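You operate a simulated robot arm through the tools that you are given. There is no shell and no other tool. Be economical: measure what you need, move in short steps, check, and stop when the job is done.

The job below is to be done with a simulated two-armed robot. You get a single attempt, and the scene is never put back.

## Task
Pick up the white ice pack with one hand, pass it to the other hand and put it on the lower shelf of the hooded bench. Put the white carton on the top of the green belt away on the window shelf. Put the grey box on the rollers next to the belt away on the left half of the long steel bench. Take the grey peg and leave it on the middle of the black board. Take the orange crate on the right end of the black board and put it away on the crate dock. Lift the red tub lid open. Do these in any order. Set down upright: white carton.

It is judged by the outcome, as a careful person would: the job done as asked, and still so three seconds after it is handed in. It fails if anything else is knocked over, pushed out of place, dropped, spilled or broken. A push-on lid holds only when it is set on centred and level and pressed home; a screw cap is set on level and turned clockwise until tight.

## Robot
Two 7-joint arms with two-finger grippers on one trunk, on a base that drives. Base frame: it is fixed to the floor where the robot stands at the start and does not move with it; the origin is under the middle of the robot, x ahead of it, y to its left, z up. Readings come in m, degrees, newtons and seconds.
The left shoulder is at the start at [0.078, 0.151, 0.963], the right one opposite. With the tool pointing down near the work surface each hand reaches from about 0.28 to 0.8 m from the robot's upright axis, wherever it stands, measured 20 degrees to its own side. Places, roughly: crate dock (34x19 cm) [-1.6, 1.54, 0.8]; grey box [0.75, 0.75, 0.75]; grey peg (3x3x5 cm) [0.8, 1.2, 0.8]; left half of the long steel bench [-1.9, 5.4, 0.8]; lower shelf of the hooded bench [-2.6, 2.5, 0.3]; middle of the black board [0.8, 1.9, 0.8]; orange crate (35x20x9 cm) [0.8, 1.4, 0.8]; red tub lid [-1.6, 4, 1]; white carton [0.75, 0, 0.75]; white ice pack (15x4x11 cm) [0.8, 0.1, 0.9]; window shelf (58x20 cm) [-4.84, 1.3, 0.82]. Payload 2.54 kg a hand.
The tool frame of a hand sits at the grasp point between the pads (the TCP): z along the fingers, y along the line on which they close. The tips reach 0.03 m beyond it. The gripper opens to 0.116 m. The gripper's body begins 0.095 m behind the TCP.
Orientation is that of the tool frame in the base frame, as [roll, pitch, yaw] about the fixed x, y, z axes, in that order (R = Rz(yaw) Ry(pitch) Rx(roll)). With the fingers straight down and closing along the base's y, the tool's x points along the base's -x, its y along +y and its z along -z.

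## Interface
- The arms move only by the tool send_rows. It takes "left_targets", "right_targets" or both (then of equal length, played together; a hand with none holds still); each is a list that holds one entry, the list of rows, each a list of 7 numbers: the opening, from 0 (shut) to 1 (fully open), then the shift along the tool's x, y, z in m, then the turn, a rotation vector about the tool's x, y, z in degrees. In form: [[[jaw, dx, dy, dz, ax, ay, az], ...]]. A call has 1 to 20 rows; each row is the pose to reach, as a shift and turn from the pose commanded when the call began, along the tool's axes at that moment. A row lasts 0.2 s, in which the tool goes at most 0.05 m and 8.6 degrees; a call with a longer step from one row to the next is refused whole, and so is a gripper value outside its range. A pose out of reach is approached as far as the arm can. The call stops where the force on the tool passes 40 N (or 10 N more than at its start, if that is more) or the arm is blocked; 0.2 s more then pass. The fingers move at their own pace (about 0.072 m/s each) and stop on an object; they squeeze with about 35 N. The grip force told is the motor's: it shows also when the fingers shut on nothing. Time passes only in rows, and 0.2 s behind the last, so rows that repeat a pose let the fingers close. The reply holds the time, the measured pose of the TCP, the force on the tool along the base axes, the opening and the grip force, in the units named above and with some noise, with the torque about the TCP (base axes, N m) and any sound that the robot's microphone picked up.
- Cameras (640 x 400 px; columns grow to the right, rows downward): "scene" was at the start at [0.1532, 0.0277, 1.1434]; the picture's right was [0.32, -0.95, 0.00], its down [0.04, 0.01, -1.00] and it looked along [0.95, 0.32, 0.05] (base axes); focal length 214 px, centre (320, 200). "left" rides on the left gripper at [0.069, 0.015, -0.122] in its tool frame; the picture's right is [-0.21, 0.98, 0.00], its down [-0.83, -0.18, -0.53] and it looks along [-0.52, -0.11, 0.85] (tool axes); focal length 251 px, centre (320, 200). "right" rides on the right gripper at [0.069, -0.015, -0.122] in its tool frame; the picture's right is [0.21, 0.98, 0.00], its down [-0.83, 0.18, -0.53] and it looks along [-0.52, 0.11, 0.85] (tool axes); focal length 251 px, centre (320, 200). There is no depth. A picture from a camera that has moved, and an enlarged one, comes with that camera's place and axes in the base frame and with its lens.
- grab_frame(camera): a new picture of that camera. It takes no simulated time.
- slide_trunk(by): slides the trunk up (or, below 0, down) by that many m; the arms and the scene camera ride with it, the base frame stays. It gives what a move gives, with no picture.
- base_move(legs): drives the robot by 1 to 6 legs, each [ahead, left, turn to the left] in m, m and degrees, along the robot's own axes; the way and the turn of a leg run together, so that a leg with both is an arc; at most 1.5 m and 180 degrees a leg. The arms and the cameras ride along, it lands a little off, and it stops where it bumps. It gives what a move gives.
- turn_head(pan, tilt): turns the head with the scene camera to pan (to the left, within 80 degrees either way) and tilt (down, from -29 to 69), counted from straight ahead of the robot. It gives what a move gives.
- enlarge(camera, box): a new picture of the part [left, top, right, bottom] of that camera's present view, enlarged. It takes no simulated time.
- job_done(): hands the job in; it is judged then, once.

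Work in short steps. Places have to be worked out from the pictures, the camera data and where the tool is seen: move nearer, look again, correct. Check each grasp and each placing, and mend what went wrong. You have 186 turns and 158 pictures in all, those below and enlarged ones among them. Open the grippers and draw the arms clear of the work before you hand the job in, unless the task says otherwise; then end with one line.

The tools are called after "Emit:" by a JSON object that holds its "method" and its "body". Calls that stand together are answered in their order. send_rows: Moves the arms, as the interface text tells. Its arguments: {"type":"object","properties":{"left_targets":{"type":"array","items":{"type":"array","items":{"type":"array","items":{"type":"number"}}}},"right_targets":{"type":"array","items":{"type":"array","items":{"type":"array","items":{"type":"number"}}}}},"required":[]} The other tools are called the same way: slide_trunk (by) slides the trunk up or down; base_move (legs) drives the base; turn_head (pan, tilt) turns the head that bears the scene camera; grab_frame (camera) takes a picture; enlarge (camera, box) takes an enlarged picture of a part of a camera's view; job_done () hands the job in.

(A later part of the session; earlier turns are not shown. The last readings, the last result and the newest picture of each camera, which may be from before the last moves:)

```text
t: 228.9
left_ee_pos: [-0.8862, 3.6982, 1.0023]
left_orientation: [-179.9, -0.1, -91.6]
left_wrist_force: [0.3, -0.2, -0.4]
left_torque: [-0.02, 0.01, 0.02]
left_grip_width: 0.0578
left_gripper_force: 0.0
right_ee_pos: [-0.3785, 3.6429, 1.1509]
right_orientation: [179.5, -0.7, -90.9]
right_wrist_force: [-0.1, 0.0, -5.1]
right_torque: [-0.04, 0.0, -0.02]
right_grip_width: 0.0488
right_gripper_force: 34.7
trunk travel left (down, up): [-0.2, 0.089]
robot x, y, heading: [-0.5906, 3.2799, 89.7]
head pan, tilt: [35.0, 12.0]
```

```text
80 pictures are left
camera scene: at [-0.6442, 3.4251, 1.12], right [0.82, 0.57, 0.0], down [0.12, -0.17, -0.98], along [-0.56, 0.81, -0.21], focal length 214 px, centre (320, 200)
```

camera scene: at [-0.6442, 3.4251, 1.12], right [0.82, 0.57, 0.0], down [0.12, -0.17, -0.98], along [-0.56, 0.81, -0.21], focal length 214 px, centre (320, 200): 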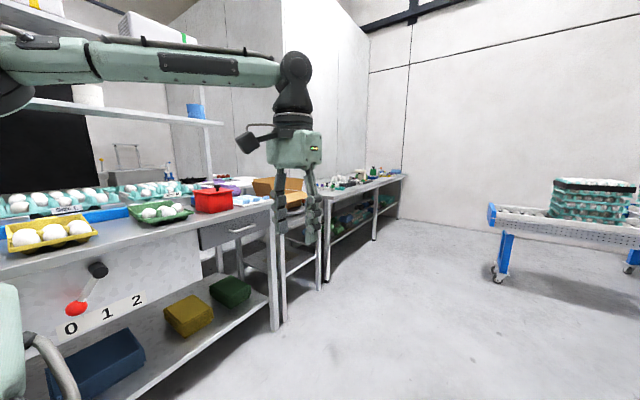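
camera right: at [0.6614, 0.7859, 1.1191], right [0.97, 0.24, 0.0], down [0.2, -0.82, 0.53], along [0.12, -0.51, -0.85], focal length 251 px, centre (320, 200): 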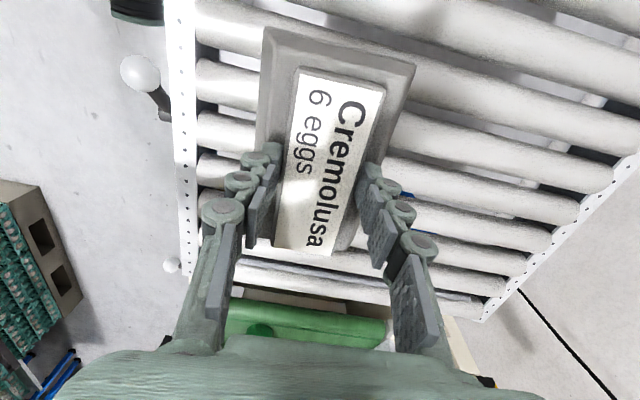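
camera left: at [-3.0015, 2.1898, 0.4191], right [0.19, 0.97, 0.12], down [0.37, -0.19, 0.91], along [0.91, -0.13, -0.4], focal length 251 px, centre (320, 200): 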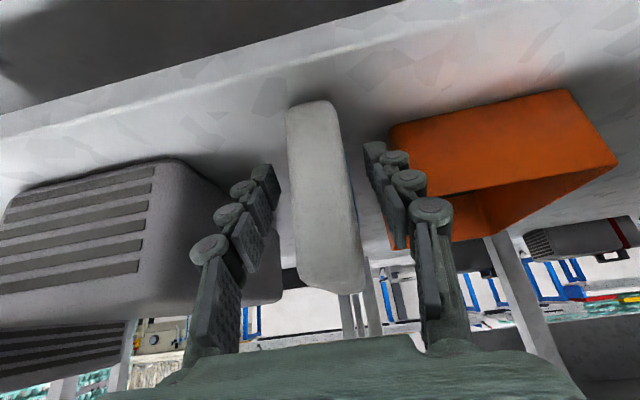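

I see the red tub at left and a steel bench farther on. I drive north alongside it and look over its top.

Emit:
{"method": "base_move", "body": {"legs": [[1.45, 0, 0]]}}

Emit:
{"method": "turn_head", "body": {"pan": 50, "tilt": 12}}

Emit:
{"method": "grab_frame", "body": {"camera": "scene"}}

```text
t: 236.0
left_ee_pos: [-0.8545, 5.1259, 1.0027]
left_orientation: [-179.9, -0.1, -92.6]
left_wrist_force: [0.0, -1.1, -0.4]
left_torque: [0.03, 0.01, -0.01]
left_grip_width: 0.0581
left_gripper_force: 0.0
right_ee_pos: [-0.3491, 5.06, 1.1495]
right_orientation: [179.4, -0.7, -91.9]
right_wrist_force: [0.3, 0.8, -4.9]
right_torque: [-0.06, 0.02, -0.02]
right_grip_width: 0.0488
right_gripper_force: 34.5
trunk travel left (down, up): [-0.2, 0.089]
robot x, y, heading: [-0.5708, 4.7066, 88.3]
head pan, tilt: [35.0, 12.0]
```

```text
t: 236.8
left_ee_pos: [-0.8542, 5.1256, 1.0013]
left_orientation: [-179.9, -0.1, -92.7]
left_wrist_force: [0.8, -0.3, 0.6]
left_torque: [0.02, -0.01, -0.02]
left_grip_width: 0.058
left_gripper_force: 0.1
right_ee_pos: [-0.3478, 5.0594, 1.15]
right_orientation: [179.5, -0.7, -91.7]
right_wrist_force: [0.3, 0.0, -5.0]
right_torque: [-0.03, -0.01, 0.01]
right_grip_width: 0.0485
right_gripper_force: 35.2
trunk travel left (down, up): [-0.2, 0.089]
robot x, y, heading: [-0.5699, 4.7027, 88.6]
head pan, tilt: [50.0, 12.0]
```

```text
79 pictures are left
camera scene: at [-0.6362, 4.8321, 1.12], right [0.66, 0.75, 0.0], down [0.16, -0.14, -0.98], along [-0.73, 0.65, -0.21], focal length 214 px, centre (320, 200)
```

scene: 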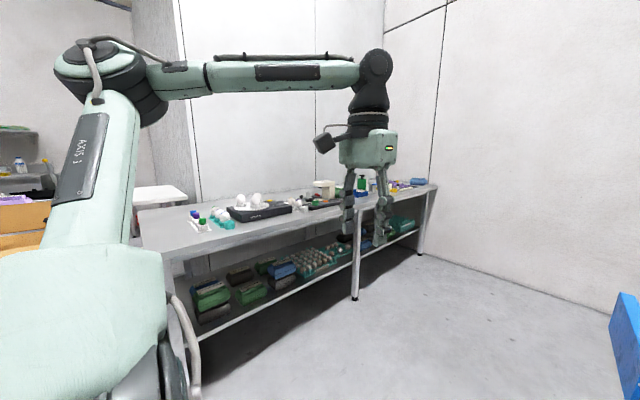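

The long bench runs from about y 4.85 to 7.1 with its front at x -1.44, so its left half is the near one. I turn to face it and look at its top.

Emit:
{"method": "base_move", "body": {"legs": [[0.45, 0, 0], [0, 0, 91]]}}

Emit:
{"method": "turn_head", "body": {"pan": 0, "tilt": 22}}

Emit:
{"method": "grab_frame", "body": {"camera": "scene"}}

```text
t: 243.3
left_ee_pos: [-0.9885, 4.8631, 1.0014]
left_orientation: [-179.8, -0.1, -4.4]
left_wrist_force: [0.2, 0.4, 0.0]
left_torque: [0.0, 0.0, 0.0]
left_grip_width: 0.0581
left_gripper_force: 0.0
right_ee_pos: [-0.9071, 5.3663, 1.1505]
right_orientation: [179.6, -0.7, -3.6]
right_wrist_force: [0.3, 0.1, -4.4]
right_torque: [0.0, -0.03, 0.0]
right_grip_width: 0.0488
right_gripper_force: 34.8
trunk travel left (down, up): [-0.2, 0.089]
robot x, y, heading: [-0.5581, 5.1354, 177.4]
head pan, tilt: [50.0, 12.0]
```

```text
t: 244.5
left_ee_pos: [-0.9891, 4.8636, 1.001]
left_orientation: [-179.9, -0.2, -4.3]
left_wrist_force: [-0.3, -0.1, 0.2]
left_torque: [0.01, 0.01, -0.01]
left_grip_width: 0.058
left_gripper_force: 0.0
right_ee_pos: [-0.9068, 5.3663, 1.1499]
right_orientation: [179.5, -0.7, -3.6]
right_wrist_force: [-0.1, 0.0, -4.4]
right_torque: [-0.01, -0.03, 0.02]
right_grip_width: 0.0486
right_gripper_force: 35.1
trunk travel left (down, up): [-0.2, 0.089]
robot x, y, heading: [-0.5556, 5.1365, 177.0]
head pan, tilt: [0.0, 22.0]
```

```text
78 pictures are left
camera scene: at [-0.717, 5.1436, 1.1037], right [0.06, 1.0, 0.0], down [0.37, -0.02, -0.93], along [-0.93, 0.05, -0.37], focal length 214 px, centre (320, 200)
```

scene: 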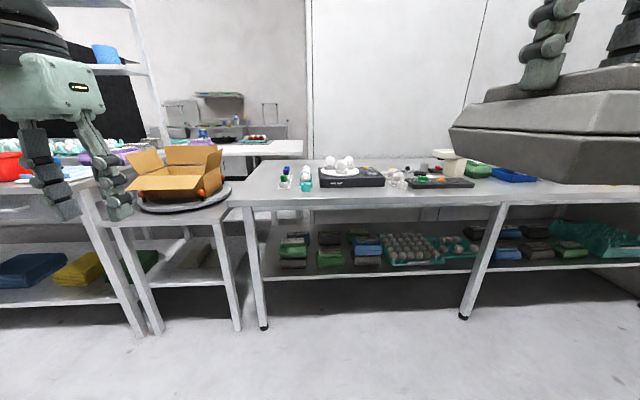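

The near-left part of the bench top, left of the vials, looks free. I enlarge it to measure.

Emit:
{"method": "enlarge", "body": {"camera": "scene", "box": [210, 140, 410, 260]}}

```text
3.20 times, centred on (310, 200) of scene
camera zoom: at [-0.717, 5.1436, 1.1037], right [0.06, 1.0, 0.0], down [0.37, -0.02, -0.93], along [-0.93, 0.05, -0.37], focal length 686 px, centre (352, 200)
```

zoom: 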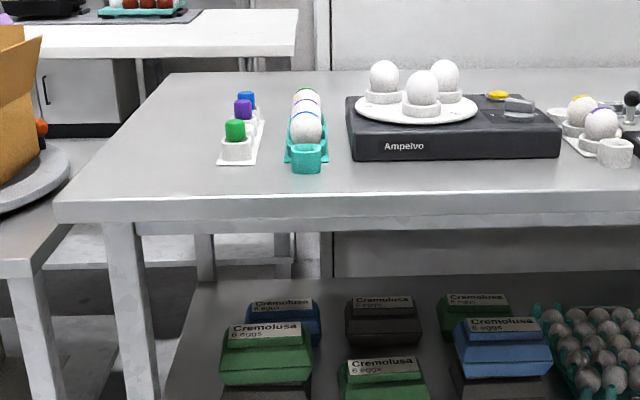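

Free strip: y 4.83–5.00 left of the vial tray, bench top about z 0.80. I'll set the box at (-1.66, 4.92), so I raise the left hand for clearance and drive up.

Emit:
{"method": "send_rows", "body": {"left_targets": [[[0.5, 0, 0, -0.04, 0, 0, 0], [0.5, 0, 0, -0.08, 0, 0, 0], [0.5, 0, 0, -0.12, 0, 0, 0], [0.5, 0, 0, -0.12, 0, 0, 0]]]}}

Emit:
{"method": "base_move", "body": {"legs": [[0, 0, 3], [0, 0.417, 0], [0.44, 0, 0]]}}

Emit:
{"method": "grab_frame", "body": {"camera": "right"}}

Emit:
{"method": "grab_frame", "body": {"camera": "scene"}}

```text
t: 245.5
left_ee_pos: [-0.991, 4.8631, 1.1195]
left_orientation: [-179.9, -0.2, -4.5]
left_wrist_force: [0.3, 0.9, 0.4]
left_torque: [0.02, 0.0, 0.03]
left_grip_width: 0.058
left_gripper_force: 0.0
right_ee_pos: [-0.9084, 5.3656, 1.1494]
right_orientation: [179.6, -0.6, -3.5]
right_wrist_force: [-0.4, -0.2, -3.6]
right_torque: [0.0, -0.05, 0.01]
right_grip_width: 0.0486
right_gripper_force: 34.9
trunk travel left (down, up): [-0.2, 0.089]
robot x, y, heading: [-0.5548, 5.1337, 176.6]
head pan, tilt: [0.0, 22.0]
```

```text
t: 252.7
left_ee_pos: [-1.4093, 4.4205, 1.1195]
left_orientation: [-180.0, -0.2, -0.9]
left_wrist_force: [0.1, -0.7, 0.5]
left_torque: [0.0, -0.05, 0.02]
left_grip_width: 0.0578
left_gripper_force: 0.1
right_ee_pos: [-1.3573, 4.93, 1.1495]
right_orientation: [179.6, -0.7, 0.0]
right_wrist_force: [0.3, -1.0, -4.2]
right_torque: [0.0, -0.07, -0.03]
right_grip_width: 0.0485
right_gripper_force: 34.9
trunk travel left (down, up): [-0.2, 0.089]
robot x, y, heading: [-0.99, 4.7254, -179.4]
head pan, tilt: [0.0, 22.0]
```

```text
76 pictures are left
camera right: at [-1.2899, 4.9454, 1.2734], right [0.21, -0.98, 0.01], down [-0.83, -0.18, 0.53], along [-0.51, -0.12, -0.85], focal length 251 px, centre (320, 200)
```

right: 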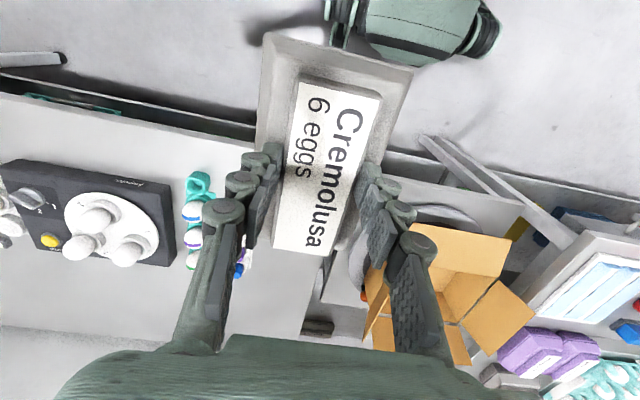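

```text
75 pictures are left
camera scene: at [-1.1528, 4.7183, 1.1036], right [-0.01, 1.0, 0.0], down [0.38, 0.0, -0.93], along [-0.93, -0.01, -0.38], focal length 214 px, centre (320, 200)
```

scene: 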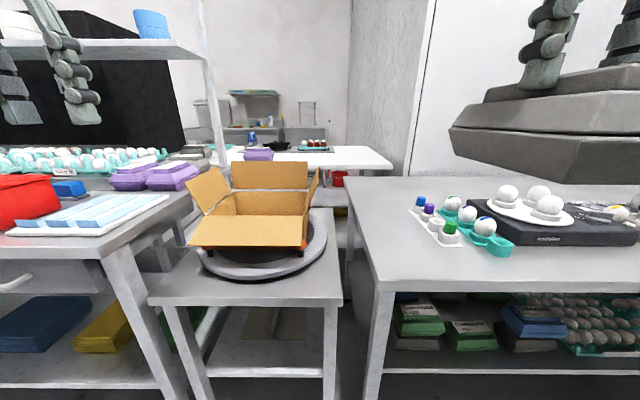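

Positions agree with the earlier ones. I move the right hand forward over the spot and down to about 5 cm above the bench.

Emit:
{"method": "send_rows", "body": {"right_targets": [[[0, -0.043, 0.002, 0, 0, 0, 0], [0, -0.087, 0.004, 0, 0, 0, 0], [0, -0.13, 0.006, 0.01, 0, 0, 0], [0, -0.173, 0.008, 0.02, 0, 0, 0], [0, -0.217, 0.01, 0.04, 0, 0, 0], [0, -0.26, 0.01, 0.065, 0, 0, 0], [0, -0.303, 0.01, 0.09, 0, 0, 0], [0, -0.303, 0.01, 0.13, 0, 0, 0], [0, -0.303, 0.01, 0.17, 0, 0, 0], [0, -0.303, 0.01, 0.2, 0, 0, 0], [0, -0.303, 0.01, 0.2, 0, 0, 0]]]}}

Emit:
{"method": "grab_frame", "body": {"camera": "scene"}}

Emit:
{"method": "grab_frame", "body": {"camera": "right"}}

```text
t: 255.1
left_ee_pos: [-1.408, 4.4196, 1.1197]
left_orientation: [-179.9, 0.0, -0.8]
left_wrist_force: [0.5, -0.1, -0.3]
left_torque: [0.02, 0.0, -0.01]
left_grip_width: 0.0578
left_gripper_force: 0.1
right_ee_pos: [-1.6538, 4.9154, 0.9454]
right_orientation: [179.7, -0.6, 0.0]
right_wrist_force: [0.4, 0.3, -4.6]
right_torque: [0.0, -0.05, 0.0]
right_grip_width: 0.0485
right_gripper_force: 34.9
trunk travel left (down, up): [-0.2, 0.089]
robot x, y, heading: [-0.9913, 4.7219, -179.6]
head pan, tilt: [0.0, 22.0]
```

```text
74 pictures are left
camera scene: at [-1.1526, 4.7182, 1.1037], right [-0.01, 1.0, 0.0], down [0.37, 0.0, -0.93], along [-0.93, -0.01, -0.37], focal length 214 px, centre (320, 200)
```

scene: 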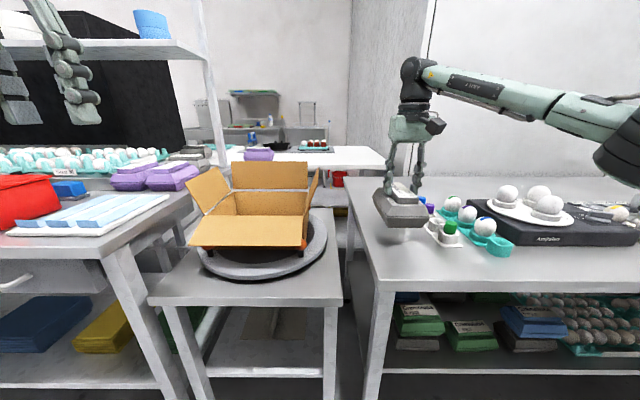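

```text
73 pictures are left
camera right: at [-1.5878, 4.9324, 1.0696], right [0.21, -0.98, 0.01], down [-0.83, -0.18, 0.53], along [-0.51, -0.12, -0.85], focal length 251 px, centre (320, 200)
```

right: 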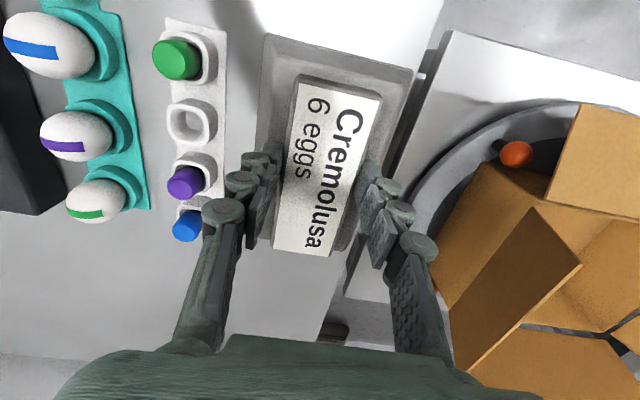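

The box clears both the bench edge and the vials by about 4.5 cm. I lower until it touches.

Emit:
{"method": "send_rows", "body": {"right_targets": [[[0, 0, 0, 0.015, 0, 0, 0], [0, 0, 0, 0.03, 0, 0, 0], [0, 0, 0, 0.038, 0, 0, 0], [0, 0, 0, 0.042, 0, 0, 0], [0, 0, 0, 0.046, 0, 0, 0]]]}}

```text
t: 256.2
left_ee_pos: [-1.4078, 4.4216, 1.1194]
left_orientation: [-179.8, -0.1, -0.7]
left_wrist_force: [-1.4, -0.5, -0.7]
left_torque: [-0.01, 0.04, 0.01]
left_grip_width: 0.0579
left_gripper_force: 0.1
right_ee_pos: [-1.6579, 4.9169, 0.9001]
right_orientation: [179.5, -0.7, 0.0]
right_wrist_force: [0.7, -0.1, -4.7]
right_torque: [-0.01, -0.03, -0.02]
right_grip_width: 0.0489
right_gripper_force: 34.9
trunk travel left (down, up): [-0.2, 0.089]
robot x, y, heading: [-0.989, 4.7197, -180.1]
head pan, tilt: [0.0, 22.0]
```

No contact yet at TCP 0.900, so I continue in small steps.

Emit:
{"method": "send_rows", "body": {"right_targets": [[[0, 0, 0, 0.004, 0, 0, 0], [0, 0, 0, 0.008, 0, 0, 0], [0, 0, 0, 0.012, 0, 0, 0], [0, 0, 0, 0.014, 0, 0, 0]]]}}

Emit:
{"method": "enlarge", "body": {"camera": "scene", "box": [340, 140, 480, 260]}}

```text
t: 257.3
left_ee_pos: [-1.4059, 4.4198, 1.1191]
left_orientation: [-179.9, 0.0, -0.8]
left_wrist_force: [-0.1, 0.3, 0.0]
left_torque: [0.02, -0.02, 0.03]
left_grip_width: 0.058
left_gripper_force: 0.1
right_ee_pos: [-1.6566, 4.9162, 0.8959]
right_orientation: [179.3, 0.2, 0.0]
right_wrist_force: [2.4, 0.7, 16.8]
right_torque: [0.18, -1.06, 0.07]
right_grip_width: 0.0483
right_gripper_force: 34.9
trunk travel left (down, up): [-0.2, 0.089]
robot x, y, heading: [-0.9918, 4.7189, -179.8]
head pan, tilt: [0.0, 22.0]
stopped in row 4 (right hand): the force on the tool passed its limit at 40 N (the readings are from after the stop); the commanded pose is now the measured one
```

```text
3.33 times, centred on (410, 200) of scene
camera zoom: at [-1.1508, 4.7179, 1.1038], right [-0.01, 1.0, 0.0], down [0.37, 0.0, -0.93], along [-0.93, -0.01, -0.37], focal length 715 px, centre (20, 200)
```

zoom: 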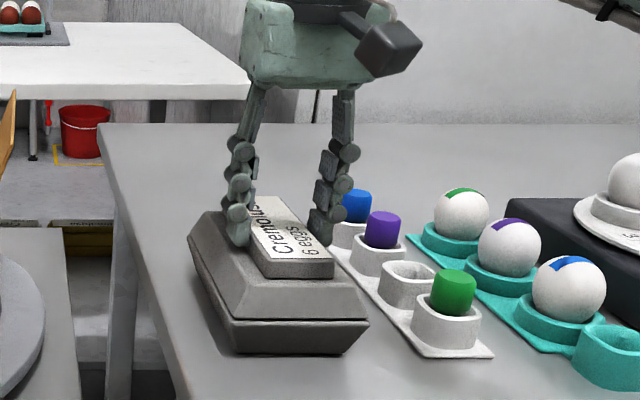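

The box rests on the bench. I open and rise straight up.

Emit:
{"method": "send_rows", "body": {"right_targets": [[[0.65, 0, 0, -0.001, 0, 0, 0], [0.65, 0, 0, -0.001, 0, 0, 0], [0.65, 0, 0, -0.02, 0, 0, 0], [0.65, 0, 0, -0.06, 0, 0, 0], [0.65, 0, 0, -0.1, 0, 0, 0], [0.65, 0, 0, -0.14, 0, 0, 0], [0.65, 0.05, 0, -0.14, 0, 0, 0], [0.65, 0.1, 0, -0.15, 0, 0, 0], [0.65, 0.15, 0, -0.16, 0, 0, 0], [0.65, 0.2, 0, -0.17, 0, 0, 0]]]}}

Emit:
{"method": "enlarge", "body": {"camera": "scene", "box": [320, 140, 480, 260]}}

Emit:
{"method": "enlarge", "body": {"camera": "scene", "box": [0, 120, 220, 260]}}

```text
refused: row 8 steps farther than a row can; nothing moved
```

```text
3.33 times, centred on (400, 200) of scene
camera zoom: at [-1.1508, 4.7179, 1.1038], right [-0.01, 1.0, 0.0], down [0.37, 0.0, -0.93], along [-0.93, -0.01, -0.37], focal length 715 px, centre (53, 200)
```

zoom: 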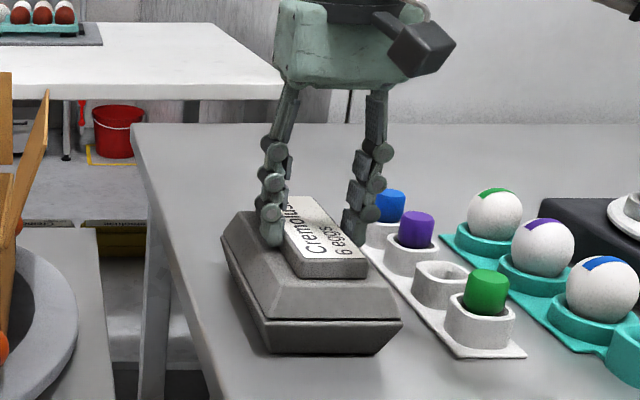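

```text
2.86 times, centred on (110, 190) of scene
camera zoom: at [-1.1508, 4.7179, 1.1038], right [-0.01, 1.0, 0.0], down [0.37, 0.0, -0.93], along [-0.93, -0.01, -0.37], focal length 613 px, centre (920, 229)
```

zoom: 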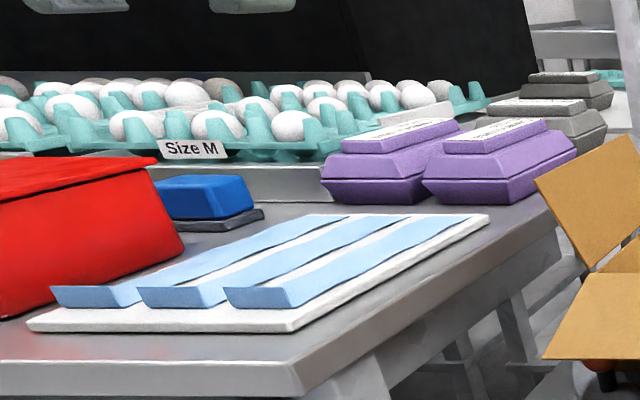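

I resend with shorter steps.

Emit:
{"method": "send_rows", "body": {"right_targets": [[[0.65, 0, 0, -0.001, 0, 0, 0], [0.65, 0, 0, -0.001, 0, 0, 0], [0.65, 0, 0, -0.02, 0, 0, 0], [0.65, 0, 0, -0.06, 0, 0, 0], [0.65, 0, 0, -0.1, 0, 0, 0], [0.65, 0, 0, -0.14, 0, 0, 0], [0.65, 0.045, 0, -0.15, 0, 0, 0], [0.65, 0.09, 0, -0.16, 0, 0, 0], [0.65, 0.135, 0, -0.17, 0, 0, 0], [0.65, 0.18, 0, -0.18, 0, 0, 0]]]}}

Emit:
{"method": "enlarge", "body": {"camera": "scene", "box": [320, 140, 480, 260]}}

```text
t: 259.5
left_ee_pos: [-1.4079, 4.421, 1.1201]
left_orientation: [-179.7, -0.1, -0.8]
left_wrist_force: [0.0, -0.3, -0.3]
left_torque: [-0.01, 0.02, 0.0]
left_grip_width: 0.0582
left_gripper_force: 0.1
right_ee_pos: [-1.4758, 4.92, 1.073]
right_orientation: [179.5, -0.1, -0.1]
right_wrist_force: [0.0, -0.5, -0.1]
right_torque: [-0.03, 0.03, -0.03]
right_grip_width: 0.0755
right_gripper_force: 0.0
trunk travel left (down, up): [-0.2, 0.089]
robot x, y, heading: [-0.9926, 4.7197, -179.5]
head pan, tilt: [0.0, 22.0]
```

```text
3.33 times, centred on (400, 200) of scene
camera zoom: at [-1.1518, 4.7183, 1.1039], right [-0.01, 1.0, 0.0], down [0.37, 0.0, -0.93], along [-0.93, -0.01, -0.37], focal length 715 px, centre (53, 200)
```

zoom: 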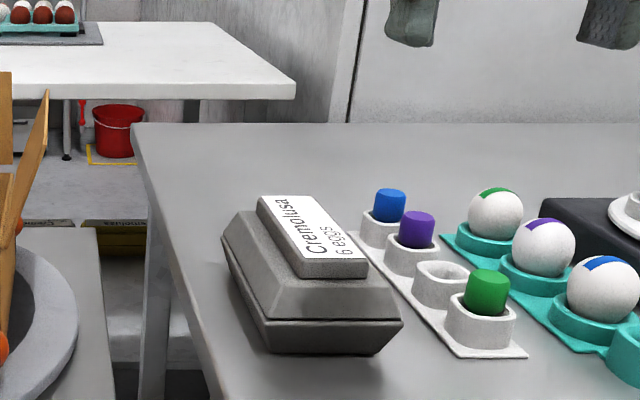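

The egg box is safely down. Next is the red tub: I back off and move south to face it.

Emit:
{"method": "base_move", "body": {"legs": [[-0.3, 0, 0], [0, 0.62, 0]]}}

Emit:
{"method": "grab_frame", "body": {"camera": "scene"}}

```text
t: 267.6
left_ee_pos: [-1.0934, 3.8009, 1.1204]
left_orientation: [-179.9, -0.2, -0.5]
left_wrist_force: [-0.6, 0.3, 0.8]
left_torque: [0.02, 0.03, 0.0]
left_grip_width: 0.0579
left_gripper_force: 0.0
right_ee_pos: [-1.166, 4.2982, 1.0736]
right_orientation: [179.4, -0.1, 0.3]
right_wrist_force: [-0.4, -1.2, 0.2]
right_torque: [0.0, 0.0, 0.01]
right_grip_width: 0.0756
right_gripper_force: 0.1
trunk travel left (down, up): [-0.2, 0.089]
robot x, y, heading: [-0.683, 4.1032, -179.1]
head pan, tilt: [0.0, 22.0]
```

```text
68 pictures are left
camera scene: at [-0.8394, 4.0989, 1.1038], right [-0.01, 1.0, 0.0], down [0.37, 0.0, -0.93], along [-0.93, -0.01, -0.37], focal length 214 px, centre (320, 200)
```

scene: 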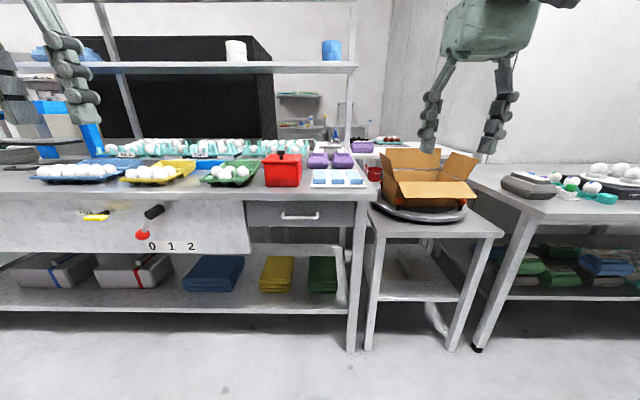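

Emit:
{"method": "enlarge", "body": {"camera": "scene", "box": [240, 130, 340, 210]}}

```text
5.00 times, centred on (290, 170) of scene
camera zoom: at [-0.8394, 4.0989, 1.1038], right [-0.01, 1.0, 0.0], down [0.37, 0.0, -0.93], along [-0.93, -0.01, -0.37], focal length 1072 px, centre (470, 350)
```

zoom: 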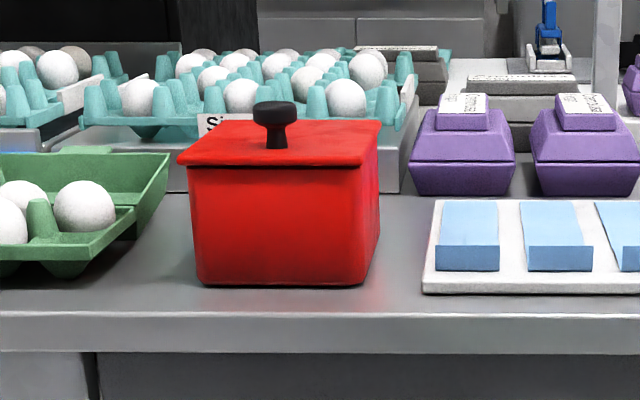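

The lid has a black knob on top. I need its place by a second view, so I use the left hand camera.

Emit:
{"method": "grab_frame", "body": {"camera": "left"}}

```text
66 pictures are left
camera left: at [-1.0248, 3.7843, 1.2412], right [-0.22, -0.97, 0.0], down [-0.83, 0.19, 0.53], along [-0.52, 0.12, -0.85], focal length 251 px, centre (320, 200)
```

left: 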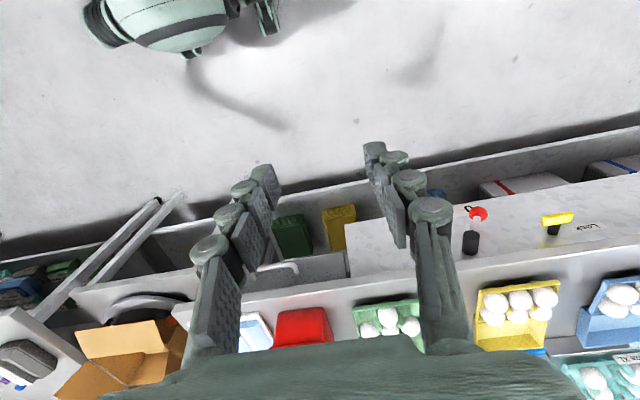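

Two views give: bench z 0.853, tub front x -1.59, lid top 0.95 with the hinge at the back (x about -1.745), and knob at (-1.632, 3.947), head z 0.965–0.985. I raise the right hand out of the way and drive up for the left hand.

Emit:
{"method": "send_rows", "body": {"right_targets": [[[0.65, 0.02, 0, -0.03, 0, 0, 0], [0.65, 0.04, 0, -0.06, 0, 0, 0], [0.65, 0.06, 0, -0.09, 0, 0, 0], [0.65, 0.08, 0, -0.11, 0, 0, 0], [0.65, 0.1, 0, -0.12, 0, 0, 0]]]}}

Emit:
{"method": "base_move", "body": {"legs": [[0.34, 0, -0.9]]}}

Emit:
{"method": "grab_frame", "body": {"camera": "scene"}}

Emit:
{"method": "grab_frame", "body": {"camera": "left"}}

```text
t: 268.8
left_ee_pos: [-1.0935, 3.8007, 1.1197]
left_orientation: [-179.8, -0.1, -0.5]
left_wrist_force: [-0.3, -0.3, 0.4]
left_torque: [-0.01, -0.01, 0.03]
left_grip_width: 0.0579
left_gripper_force: 0.1
right_ee_pos: [-1.0676, 4.2983, 1.1924]
right_orientation: [179.3, 0.0, 0.2]
right_wrist_force: [-1.5, 0.9, 0.7]
right_torque: [-0.02, 0.0, 0.0]
right_grip_width: 0.0754
right_gripper_force: 0.0
trunk travel left (down, up): [-0.2, 0.089]
robot x, y, heading: [-0.6812, 4.1009, -179.0]
head pan, tilt: [0.0, 22.0]
```

```text
t: 271.1
left_ee_pos: [-1.4369, 3.803, 1.1193]
left_orientation: [-179.8, -0.1, -1.1]
left_wrist_force: [-0.8, 0.1, -0.2]
left_torque: [0.01, -0.03, 0.03]
left_grip_width: 0.0576
left_gripper_force: 0.1
right_ee_pos: [-1.4075, 4.3001, 1.1911]
right_orientation: [179.3, -0.1, -0.3]
right_wrist_force: [-0.1, 0.1, 0.3]
right_torque: [0.04, -0.02, 0.01]
right_grip_width: 0.0754
right_gripper_force: 0.1
trunk travel left (down, up): [-0.2, 0.089]
robot x, y, heading: [-1.0139, 4.0986, -179.8]
head pan, tilt: [0.0, 22.0]
```

```text
65 pictures are left
camera scene: at [-1.1797, 4.0985, 1.1037], right [0.0, 1.0, 0.0], down [0.38, 0.0, -0.93], along [-0.93, 0.0, -0.38], focal length 214 px, centre (320, 200)
```

scene: 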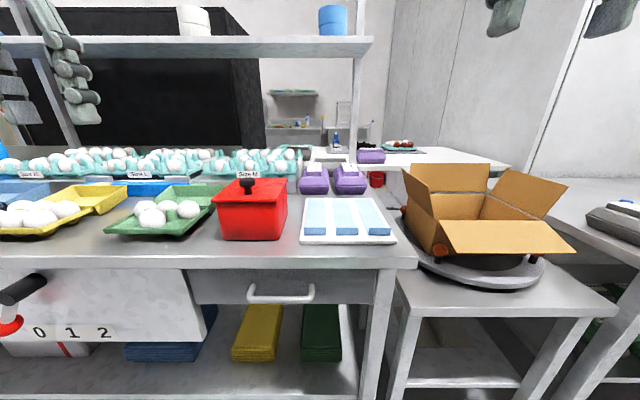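

```text
64 pictures are left
camera left: at [-1.3686, 3.786, 1.2411], right [-0.23, -0.97, 0.0], down [-0.82, 0.2, 0.53], along [-0.52, 0.13, -0.85], focal length 251 px, centre (320, 200)
```

left: 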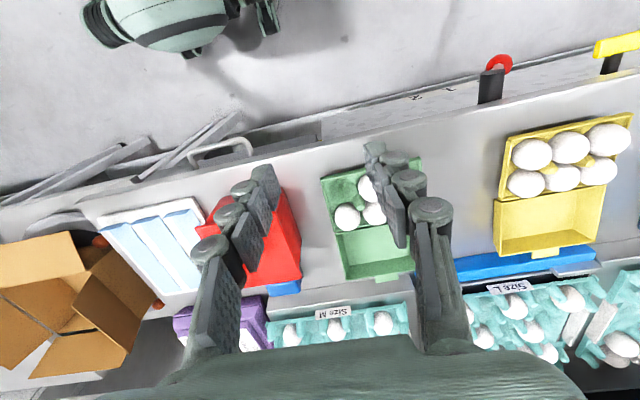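

I enlarge the knob to refine its place.

Emit:
{"method": "enlarge", "body": {"camera": "scene", "box": [200, 165, 300, 250]}}

```text
4.71 times, centred on (250, 208) of scene
camera zoom: at [-1.1797, 4.0985, 1.1037], right [0.0, 1.0, 0.0], down [0.38, 0.0, -0.93], along [-0.93, 0.0, -0.38], focal length 1009 px, centre (649, 165)
```

zoom: 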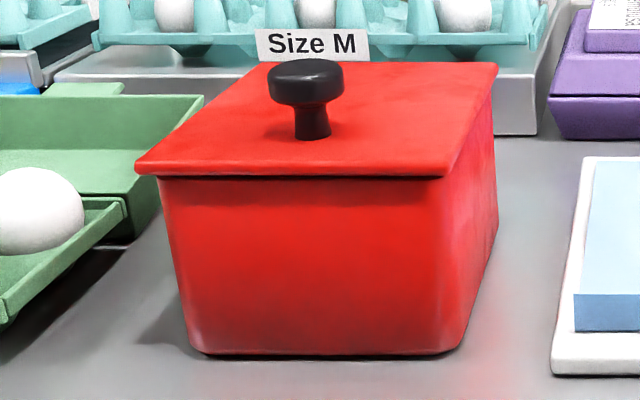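

Knob refined to (-1.61, 3.948), head z about 0.969. I bring the left hand over it.

Emit:
{"method": "send_rows", "body": {"left_targets": [[[0.7, -0.03, -0.024, 0.005, 0, 0, 0], [0.7, -0.06, -0.048, 0.01, 0, 0, 0], [0.7, -0.09, -0.073, 0.02, 0, 0, 0], [0.7, -0.12, -0.097, 0.03, 0, 0, 0], [0.7, -0.15, -0.121, 0.04, 0, 0, 0], [0.7, -0.173, -0.145, 0.055, 0, 0, 0], [0.7, -0.173, -0.145, 0.055, 0, 0, 0]]]}}

Emit:
{"method": "grab_frame", "body": {"camera": "left"}}

Emit:
{"method": "grab_frame", "body": {"camera": "scene"}}

```text
t: 272.6
left_ee_pos: [-1.5735, 3.9192, 1.0444]
left_orientation: [-179.9, 0.0, -1.2]
left_wrist_force: [-0.4, 0.3, 0.2]
left_torque: [0.01, -0.02, 0.01]
left_grip_width: 0.0809
left_gripper_force: 0.2
left hand out of reach, approached as far as the arm can: row 5, 6, 7
right_ee_pos: [-1.4059, 4.3001, 1.1914]
right_orientation: [179.4, -0.1, -0.4]
right_wrist_force: [0.4, -0.8, -0.1]
right_torque: [0.01, 0.0, 0.0]
right_grip_width: 0.0754
right_gripper_force: 0.1
trunk travel left (down, up): [-0.2, 0.089]
robot x, y, heading: [-1.0182, 4.0948, -180.0]
head pan, tilt: [0.0, 22.0]
```

```text
62 pictures are left
camera left: at [-1.5053, 3.9024, 1.1648], right [-0.23, -0.97, 0.0], down [-0.82, 0.2, 0.53], along [-0.52, 0.13, -0.85], focal length 251 px, centre (320, 200)
```

left: 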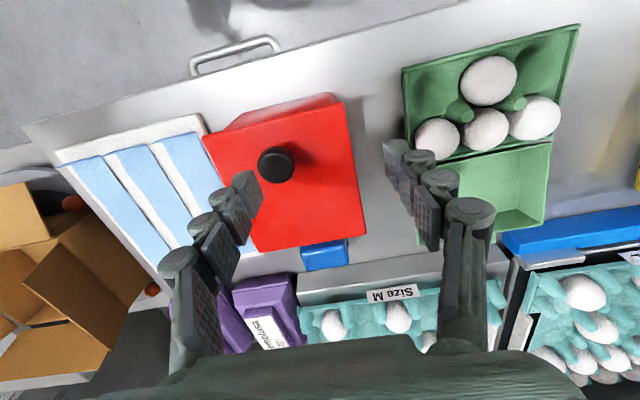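

```text
61 pictures are left
camera scene: at [-1.1792, 4.0985, 1.1038], right [0.0, 1.0, 0.0], down [0.37, 0.0, -0.93], along [-0.93, 0.0, -0.37], focal length 214 px, centre (320, 200)
```

scene: 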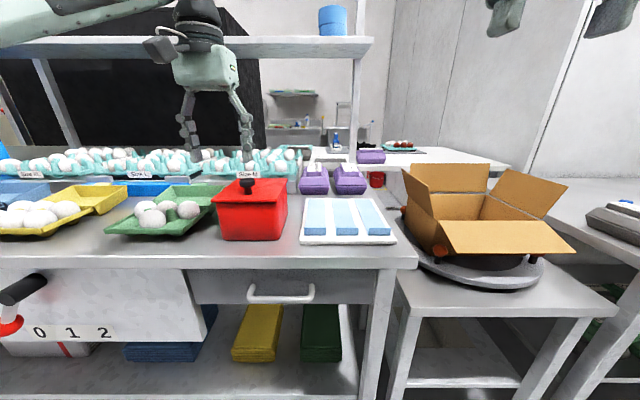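

The left arm balks at going inward, so I shift the base a few centimetres right and forward. The hand camera puts the knob at (-1.585, 3.957).

Emit:
{"method": "base_move", "body": {"legs": [[0.03, -0.07, 0]]}}

Emit:
{"method": "grab_frame", "body": {"camera": "left"}}

```text
t: 274.0
left_ee_pos: [-1.6035, 3.9884, 1.0437]
left_orientation: [-179.7, -0.1, -1.2]
left_wrist_force: [-0.2, -0.5, 0.4]
left_torque: [-0.01, -0.01, 0.03]
left_grip_width: 0.0814
left_gripper_force: 0.1
right_ee_pos: [-1.4362, 4.3693, 1.1922]
right_orientation: [179.3, 0.0, -0.4]
right_wrist_force: [-0.1, 0.0, -0.1]
right_torque: [-0.01, -0.02, -0.01]
right_grip_width: 0.0752
right_gripper_force: 0.1
trunk travel left (down, up): [-0.2, 0.089]
robot x, y, heading: [-1.0467, 4.1665, -180.1]
head pan, tilt: [0.0, 22.0]
```

```text
60 pictures are left
camera left: at [-1.5357, 3.9712, 1.1649], right [-0.23, -0.97, 0.0], down [-0.82, 0.2, 0.53], along [-0.52, 0.13, -0.85], focal length 251 px, centre (320, 200)
```

left: 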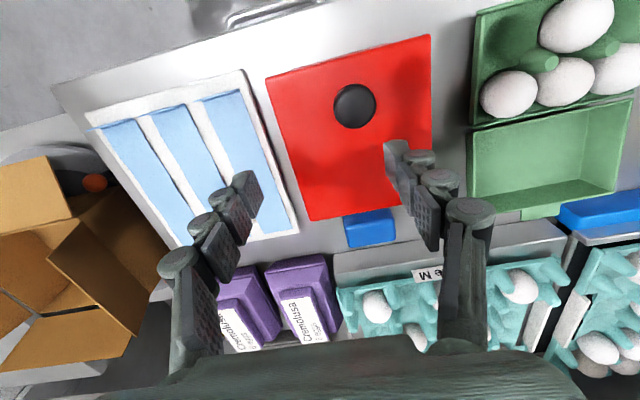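

The knob stays at (-1.58, 3.957) by the second look. I shift over it and lower so the pads surround its head.

Emit:
{"method": "send_rows", "body": {"left_targets": [[[0.7, 0.0235, 0.031, 0, 0, 0, 0], [0.7, 0.0235, 0.031, 0.02, 0, 0, 0], [0.7, 0.0235, 0.031, 0.04, 0, 0, 0], [0.7, 0.0235, 0.031, 0.056, 0, 0, 0], [0.7, 0.0235, 0.031, 0.056, 0, 0, 0]]]}}

Emit:
{"method": "grab_frame", "body": {"camera": "left"}}

Emit:
{"method": "enlarge", "body": {"camera": "scene", "box": [170, 130, 270, 250]}}

```text
t: 275.2
left_ee_pos: [-1.5808, 3.9555, 0.987]
left_orientation: [-179.8, -0.1, -1.2]
left_wrist_force: [-0.3, 0.6, -1.0]
left_torque: [-0.01, 0.0, 0.03]
left_grip_width: 0.0812
left_gripper_force: 0.1
right_ee_pos: [-1.4359, 4.3684, 1.1913]
right_orientation: [179.3, 0.0, -0.4]
right_wrist_force: [0.0, -0.3, -0.6]
right_torque: [-0.01, 0.01, -0.01]
right_grip_width: 0.0754
right_gripper_force: 0.1
trunk travel left (down, up): [-0.2, 0.089]
robot x, y, heading: [-1.0488, 4.1712, -180.2]
head pan, tilt: [0.0, 22.0]
```

```text
59 pictures are left
camera left: at [-1.5128, 3.9403, 1.1078], right [-0.23, -0.97, 0.0], down [-0.82, 0.2, 0.53], along [-0.52, 0.13, -0.85], focal length 251 px, centre (320, 200)
```

left: 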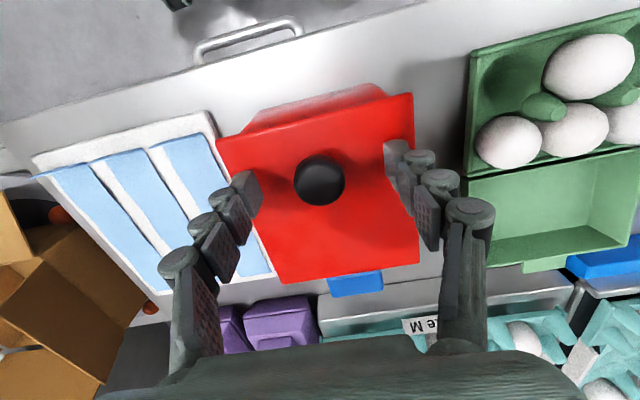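

```text
3.33 times, centred on (220, 190) of scene
camera zoom: at [-1.2094, 4.1668, 1.1038], right [0.0, 1.0, 0.0], down [0.37, 0.0, -0.93], along [-0.93, 0.0, -0.37], focal length 715 px, centre (653, 233)
```

zoom: 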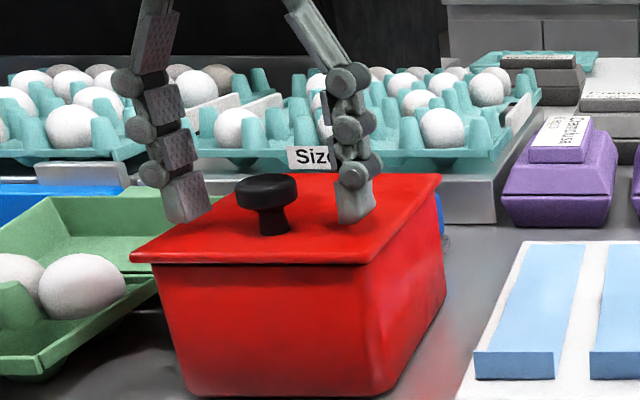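

The knob sits between the pads. I close and lift along the expected hinge arc by 20°, watching the forces.

Emit:
{"method": "send_rows", "body": {"left_targets": [[[0, 0, 0, 0, 0, 0, 0], [0, 0, 0, 0, 0, 0, 0], [0, 0, 0, 0, 0, 0, 0], [0, 0, 0, 0, 0, 0, 0], [0, -0.003, 0, -0.01, 0, 0, 0], [0, -0.007, 0, -0.02, 0, 0, 0], [0, -0.012, 0, -0.03, 0, 0, 0], [0, -0.0174, 0, -0.039, 0, 0, 0]]]}}

Emit:
{"method": "enlarge", "body": {"camera": "scene", "box": [170, 130, 270, 250]}}

```text
t: 277.0
left_ee_pos: [-1.5973, 3.9567, 1.0254]
left_orientation: [-179.8, 0.0, -1.2]
left_wrist_force: [4.5, 2.1, -10.8]
left_torque: [-0.15, -1.28, 0.08]
left_grip_width: 0.0279
left_gripper_force: 45.0
right_ee_pos: [-1.437, 4.3674, 1.1908]
right_orientation: [179.3, -0.1, -0.4]
right_wrist_force: [0.0, 0.2, -0.4]
right_torque: [0.02, 0.01, -0.04]
right_grip_width: 0.0755
right_gripper_force: 0.0
trunk travel left (down, up): [-0.2, 0.089]
robot x, y, heading: [-1.0506, 4.1677, -180.1]
head pan, tilt: [0.0, 22.0]
```

```text
3.33 times, centred on (220, 190) of scene
camera zoom: at [-1.2097, 4.1667, 1.1037], right [0.0, 1.0, 0.0], down [0.38, 0.0, -0.93], along [-0.93, 0.0, -0.38], focal length 715 px, centre (653, 233)
```

zoom: 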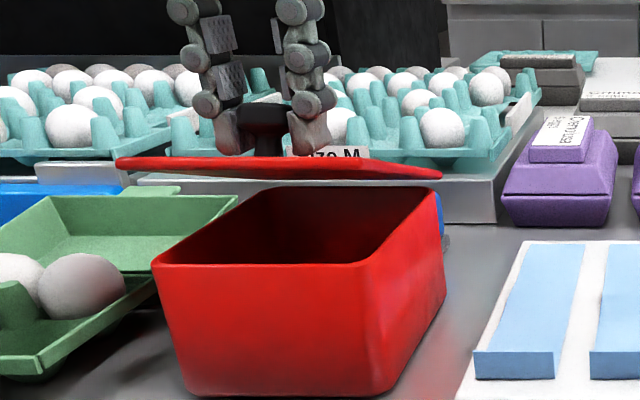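

The lid swings on its rear hinge. I carry on along the arc to 60°.

Emit:
{"method": "send_rows", "body": {"left_targets": [[[0, -0.0065, 0, -0.0085, 0, 0, 0], [0, -0.0136, 0, -0.0167, 0, 0, 0], [0, -0.0215, 0, -0.0243, 0, 0, 0], [0, -0.0299, 0, -0.0309, 0, 0, 0], [0, -0.039, 0, -0.037, 0, 0, 0], [0, -0.0484, 0, -0.042, 0, 0, 0], [0, -0.0585, 0, -0.0462, 0, 0, 0], [0, -0.0685, 0, -0.0497, 0, 0, 0]]]}}

Emit:
{"method": "enlarge", "body": {"camera": "scene", "box": [170, 130, 270, 250]}}

```text
t: 278.4
left_ee_pos: [-1.6274, 3.9584, 1.0572]
left_orientation: [-178.9, 0.1, -2.3]
left_wrist_force: [0.7, 12.2, -0.4]
left_torque: [0.65, -0.05, 0.03]
left_grip_width: 0.0279
left_gripper_force: 44.8
left hand out of reach, approached as far as the arm can: row 4, 5, 6, 7
right_ee_pos: [-1.4357, 4.3712, 1.1912]
right_orientation: [179.3, 0.0, -0.6]
right_wrist_force: [0.2, -0.4, -0.9]
right_torque: [0.04, 0.04, -0.03]
right_grip_width: 0.0756
right_gripper_force: 0.0
trunk travel left (down, up): [-0.2, 0.089]
robot x, y, heading: [-1.0476, 4.1696, 180.1]
head pan, tilt: [0.0, 22.0]
stopped in row 7 (left hand): the force on the tool passed its limit at 41 N (the readings are from after the stop); the commanded pose is now the measured one
```

```text
3.33 times, centred on (220, 190) of scene
camera zoom: at [-1.2091, 4.1684, 1.1041], right [0.0, 1.0, 0.0], down [0.37, 0.0, -0.93], along [-0.93, 0.0, -0.37], focal length 715 px, centre (653, 233)
```

zoom: 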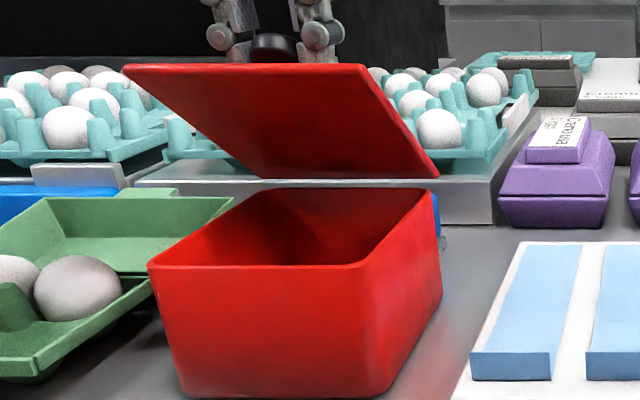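

The arm ran out of reach at about 45°. I lower the lid back along the arc, release and reposition the base and trunk for more reach.

Emit:
{"method": "send_rows", "body": {"left_targets": [[[0, 0.0085, 0, 0.007, 0, 0, 0], [0, 0.0163, 0, 0.0142, 0, 0, 0], [0, 0.0235, 0, 0.0222, 0, 0, 0], [0, 0.0299, 0, 0.0309, 0, 0, 0], [0, 0.0355, 0, 0.0401, 0, 0, 0], [0, 0.0403, 0, 0.0498, 0, 0, 0], [0, 0.0443, 0, 0.0598, 0, 0, 0], [0, 0.0473, 0, 0.0695, 0, 0, 0], [0.7, 0.0473, 0, 0.0695, 0, 0, 0], [0.7, 0.0473, 0, 0.0695, 0, 0, 0], [0.7, 0.0473, 0, 0.03, 0, 0, 0], [0.7, 0.0473, 0, -0.01, 0, 0, 0]]]}}

Emit:
{"method": "slide_trunk", "body": {"by": 0.088}}

Emit:
{"method": "base_move", "body": {"legs": [[0.06, -0.05, 0]]}}

Emit:
{"method": "grab_frame", "body": {"camera": "left"}}

```text
t: 281.0
left_ee_pos: [-1.5802, 3.9504, 1.0688]
left_orientation: [-179.2, 0.0, -2.1]
left_wrist_force: [0.5, 0.0, -1.0]
left_torque: [0.02, -0.02, -0.02]
left_grip_width: 0.0813
left_gripper_force: 0.0
right_ee_pos: [-1.4362, 4.3693, 1.1925]
right_orientation: [179.3, 0.0, -0.5]
right_wrist_force: [0.0, 0.3, -0.3]
right_torque: [0.0, 0.02, 0.03]
right_grip_width: 0.0753
right_gripper_force: 0.0
trunk travel left (down, up): [-0.2, 0.089]
robot x, y, heading: [-1.0534, 4.1677, 180.0]
head pan, tilt: [0.0, 22.0]
```

```text
t: 282.2
left_ee_pos: [-1.5818, 3.9508, 1.1553]
left_orientation: [-179.2, 0.0, -2.0]
left_wrist_force: [-1.1, 0.8, -0.1]
left_torque: [0.02, -0.03, 0.0]
left_grip_width: 0.0811
left_gripper_force: 0.0
right_ee_pos: [-1.4358, 4.3705, 1.2785]
right_orientation: [179.4, 0.0, -0.5]
right_wrist_force: [-1.6, 1.2, 0.3]
right_torque: [0.02, -0.01, 0.01]
right_grip_width: 0.0754
right_gripper_force: 0.1
trunk travel left (down, up): [-0.288, 0.001]
robot x, y, heading: [-1.051, 4.1655, 180.0]
head pan, tilt: [0.0, 22.0]
```

```text
t: 283.4
left_ee_pos: [-1.6372, 3.9992, 1.1577]
left_orientation: [-179.1, 0.0, -2.0]
left_wrist_force: [-0.6, 0.2, 0.0]
left_torque: [0.0, -0.01, 0.02]
left_grip_width: 0.0811
left_gripper_force: 0.0
right_ee_pos: [-1.493, 4.418, 1.2802]
right_orientation: [179.4, -0.1, -0.5]
right_wrist_force: [-0.2, -0.9, -0.5]
right_torque: [-0.02, 0.01, 0.02]
right_grip_width: 0.0755
right_gripper_force: 0.1
trunk travel left (down, up): [-0.288, 0.001]
robot x, y, heading: [-1.1085, 4.2161, 179.9]
head pan, tilt: [0.0, 22.0]
```

```text
55 pictures are left
camera left: at [-1.5707, 3.9806, 1.277], right [-0.25, -0.97, -0.01], down [-0.82, 0.2, 0.54], along [-0.52, 0.14, -0.84], focal length 251 px, centre (320, 200)
```

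left: 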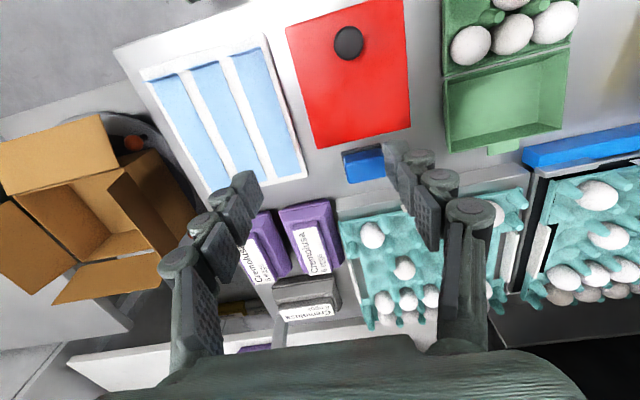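

The knob stays at (-1.58, 3.957). I take it again from the new stance.

Emit:
{"method": "send_rows", "body": {"left_targets": [[[0.7, 0.03, 0.02, 0.02, 0, 0, 0], [0.7, 0.0585, 0.04, 0.05, 0, 0, 0], [0.7, 0.0585, 0.04, 0.09, 0, 0, 0], [0.7, 0.0585, 0.04, 0.13, 0, 0, 0], [0.7, 0.0585, 0.04, 0.16, 0, 0, 0], [0.7, 0.0585, 0.04, 0.17, 0, 0, 0], [0.7, 0.0585, 0.04, 0.17, 0, 0, 0]]]}}

Emit:
{"method": "grab_frame", "body": {"camera": "left"}}

```text
t: 285.0
left_ee_pos: [-1.5811, 3.9607, 0.9854]
left_orientation: [-179.2, 0.0, -2.0]
left_wrist_force: [0.1, 0.8, -0.4]
left_torque: [-0.02, -0.01, 0.01]
left_grip_width: 0.0813
left_gripper_force: 0.0
right_ee_pos: [-1.4923, 4.4182, 1.2811]
right_orientation: [179.3, 0.0, -0.5]
right_wrist_force: [-0.6, -1.0, -0.1]
right_torque: [0.01, -0.01, 0.02]
right_grip_width: 0.0755
right_gripper_force: 0.1
trunk travel left (down, up): [-0.288, 0.001]
robot x, y, heading: [-1.1089, 4.2185, 179.8]
head pan, tilt: [0.0, 22.0]
```

```text
54 pictures are left
camera left: at [-1.5122, 3.9413, 1.1063], right [-0.25, -0.97, -0.01], down [-0.82, 0.2, 0.54], along [-0.52, 0.14, -0.84], focal length 251 px, centre (320, 200)
```

left: 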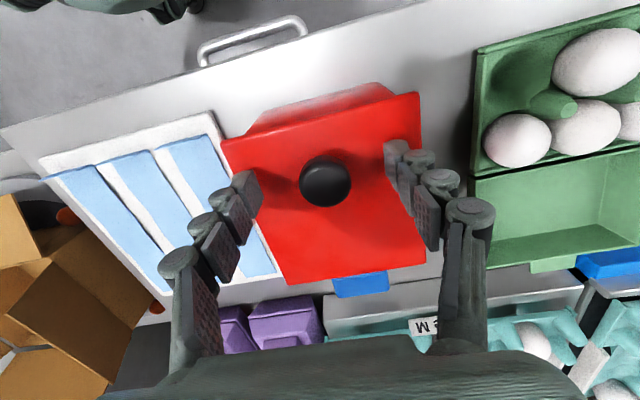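

Aligned. I close and swing to 60° in one go.

Emit:
{"method": "send_rows", "body": {"left_targets": [[[0, 0, 0, 0, 0, 0, 0], [0, 0, 0, 0, 0, 0, 0], [0, 0, 0, 0, 0, 0, 0], [0, 0, 0, 0, 0, 0, 0], [0, -0.003, 0, -0.01, 0, 0, 0], [0, -0.007, 0, -0.0203, 0, 0, 0], [0, -0.0174, 0, -0.0392, 0, 0, 0], [0, -0.031, 0, -0.0559, 0, 0, 0], [0, -0.039, 0, -0.0635, 0, 0, 0], [0, -0.0473, 0, -0.0701, 0, 0, 0], [0, -0.0565, 0, -0.076, 0, 0, 0], [0, -0.0658, 0, -0.0812, 0, 0, 0], [0, -0.0757, 0, -0.0855, 0, 0, 0], [0, -0.0859, 0, -0.0889, 0, 0, 0]]]}}

Emit:
{"method": "enlarge", "body": {"camera": "scene", "box": [140, 130, 280, 270]}}

```text
t: 288.0
left_ee_pos: [-1.6649, 3.9567, 1.074]
left_orientation: [-179.3, 0.0, -1.8]
left_wrist_force: [9.4, -19.9, -0.1]
left_torque: [-0.38, -1.3, -0.13]
left_grip_width: 0.0281
left_gripper_force: 45.1
right_ee_pos: [-1.4918, 4.4156, 1.281]
right_orientation: [179.5, 0.1, -0.4]
right_wrist_force: [-0.3, -0.3, -0.8]
right_torque: [0.05, -0.01, -0.02]
right_grip_width: 0.0756
right_gripper_force: 0.1
trunk travel left (down, up): [-0.288, 0.001]
robot x, y, heading: [-1.1051, 4.2154, 179.5]
head pan, tilt: [0.0, 22.0]
```

```text
2.86 times, centred on (210, 200) of scene
camera zoom: at [-1.2657, 4.2137, 1.192], right [0.0, 1.0, 0.0], down [0.37, 0.0, -0.93], along [-0.93, 0.0, -0.37], focal length 613 px, centre (634, 200)
```

zoom: 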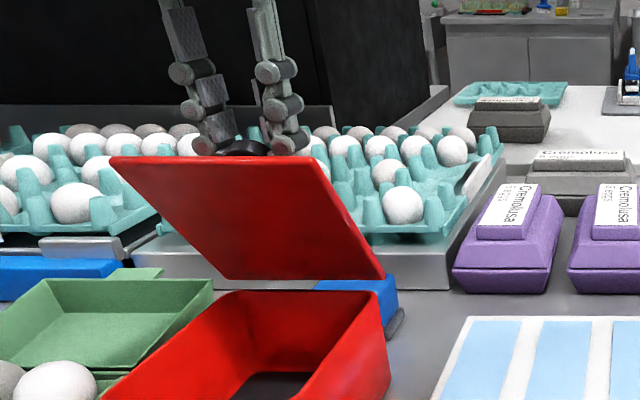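

At 60° with some sideways force from the small hand yaw, I compensate for that and swing on to 105°.

Emit:
{"method": "send_rows", "body": {"left_targets": [[[0, -0.0105, 0.003, -0.0024, 0, 0, 0], [0, -0.0212, 0.004, -0.0041, 0, 0, 0], [0, -0.032, 0.0045, -0.0047, 0, 0, 0], [0, -0.0427, 0.005, -0.0045, 0, 0, 0], [0, -0.0535, 0.005, -0.0033, 0, 0, 0], [0, -0.064, 0.0055, -0.0011, 0, 0, 0], [0, -0.0743, 0.006, 0.002, 0, 0, 0], [0, -0.0844, 0.006, 0.0059, 0, 0, 0], [0, -0.094, 0.0065, 0.0108, 0, 0, 0]]]}}

Emit:
{"method": "enlarge", "body": {"camera": "scene", "box": [140, 110, 280, 250]}}

```text
t: 290.0
left_ee_pos: [-1.7524, 3.9579, 1.0695]
left_orientation: [-179.1, 0.3, -1.9]
left_wrist_force: [0.7, -1.4, 11.2]
left_torque: [0.06, -0.63, -0.02]
left_grip_width: 0.0259
left_gripper_force: 45.2
left hand out of reach, approached as far as the arm can: row 9
right_ee_pos: [-1.4923, 4.4189, 1.2809]
right_orientation: [179.3, 0.0, -0.4]
right_wrist_force: [0.5, -0.5, -0.7]
right_torque: [0.01, 0.01, 0.01]
right_grip_width: 0.0753
right_gripper_force: 0.1
trunk travel left (down, up): [-0.288, 0.001]
robot x, y, heading: [-1.105, 4.2176, 179.8]
head pan, tilt: [0.0, 22.0]
```

```text
2.86 times, centred on (210, 180) of scene
camera zoom: at [-1.2659, 4.2164, 1.192], right [0.0, 1.0, 0.0], down [0.37, 0.0, -0.93], along [-0.93, 0.0, -0.37], focal length 613 px, centre (634, 257)
```

zoom: 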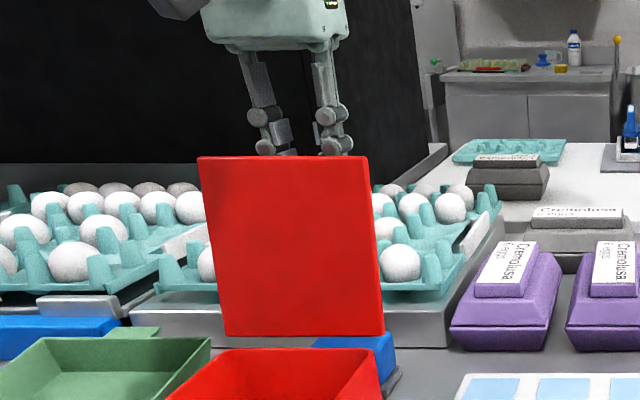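

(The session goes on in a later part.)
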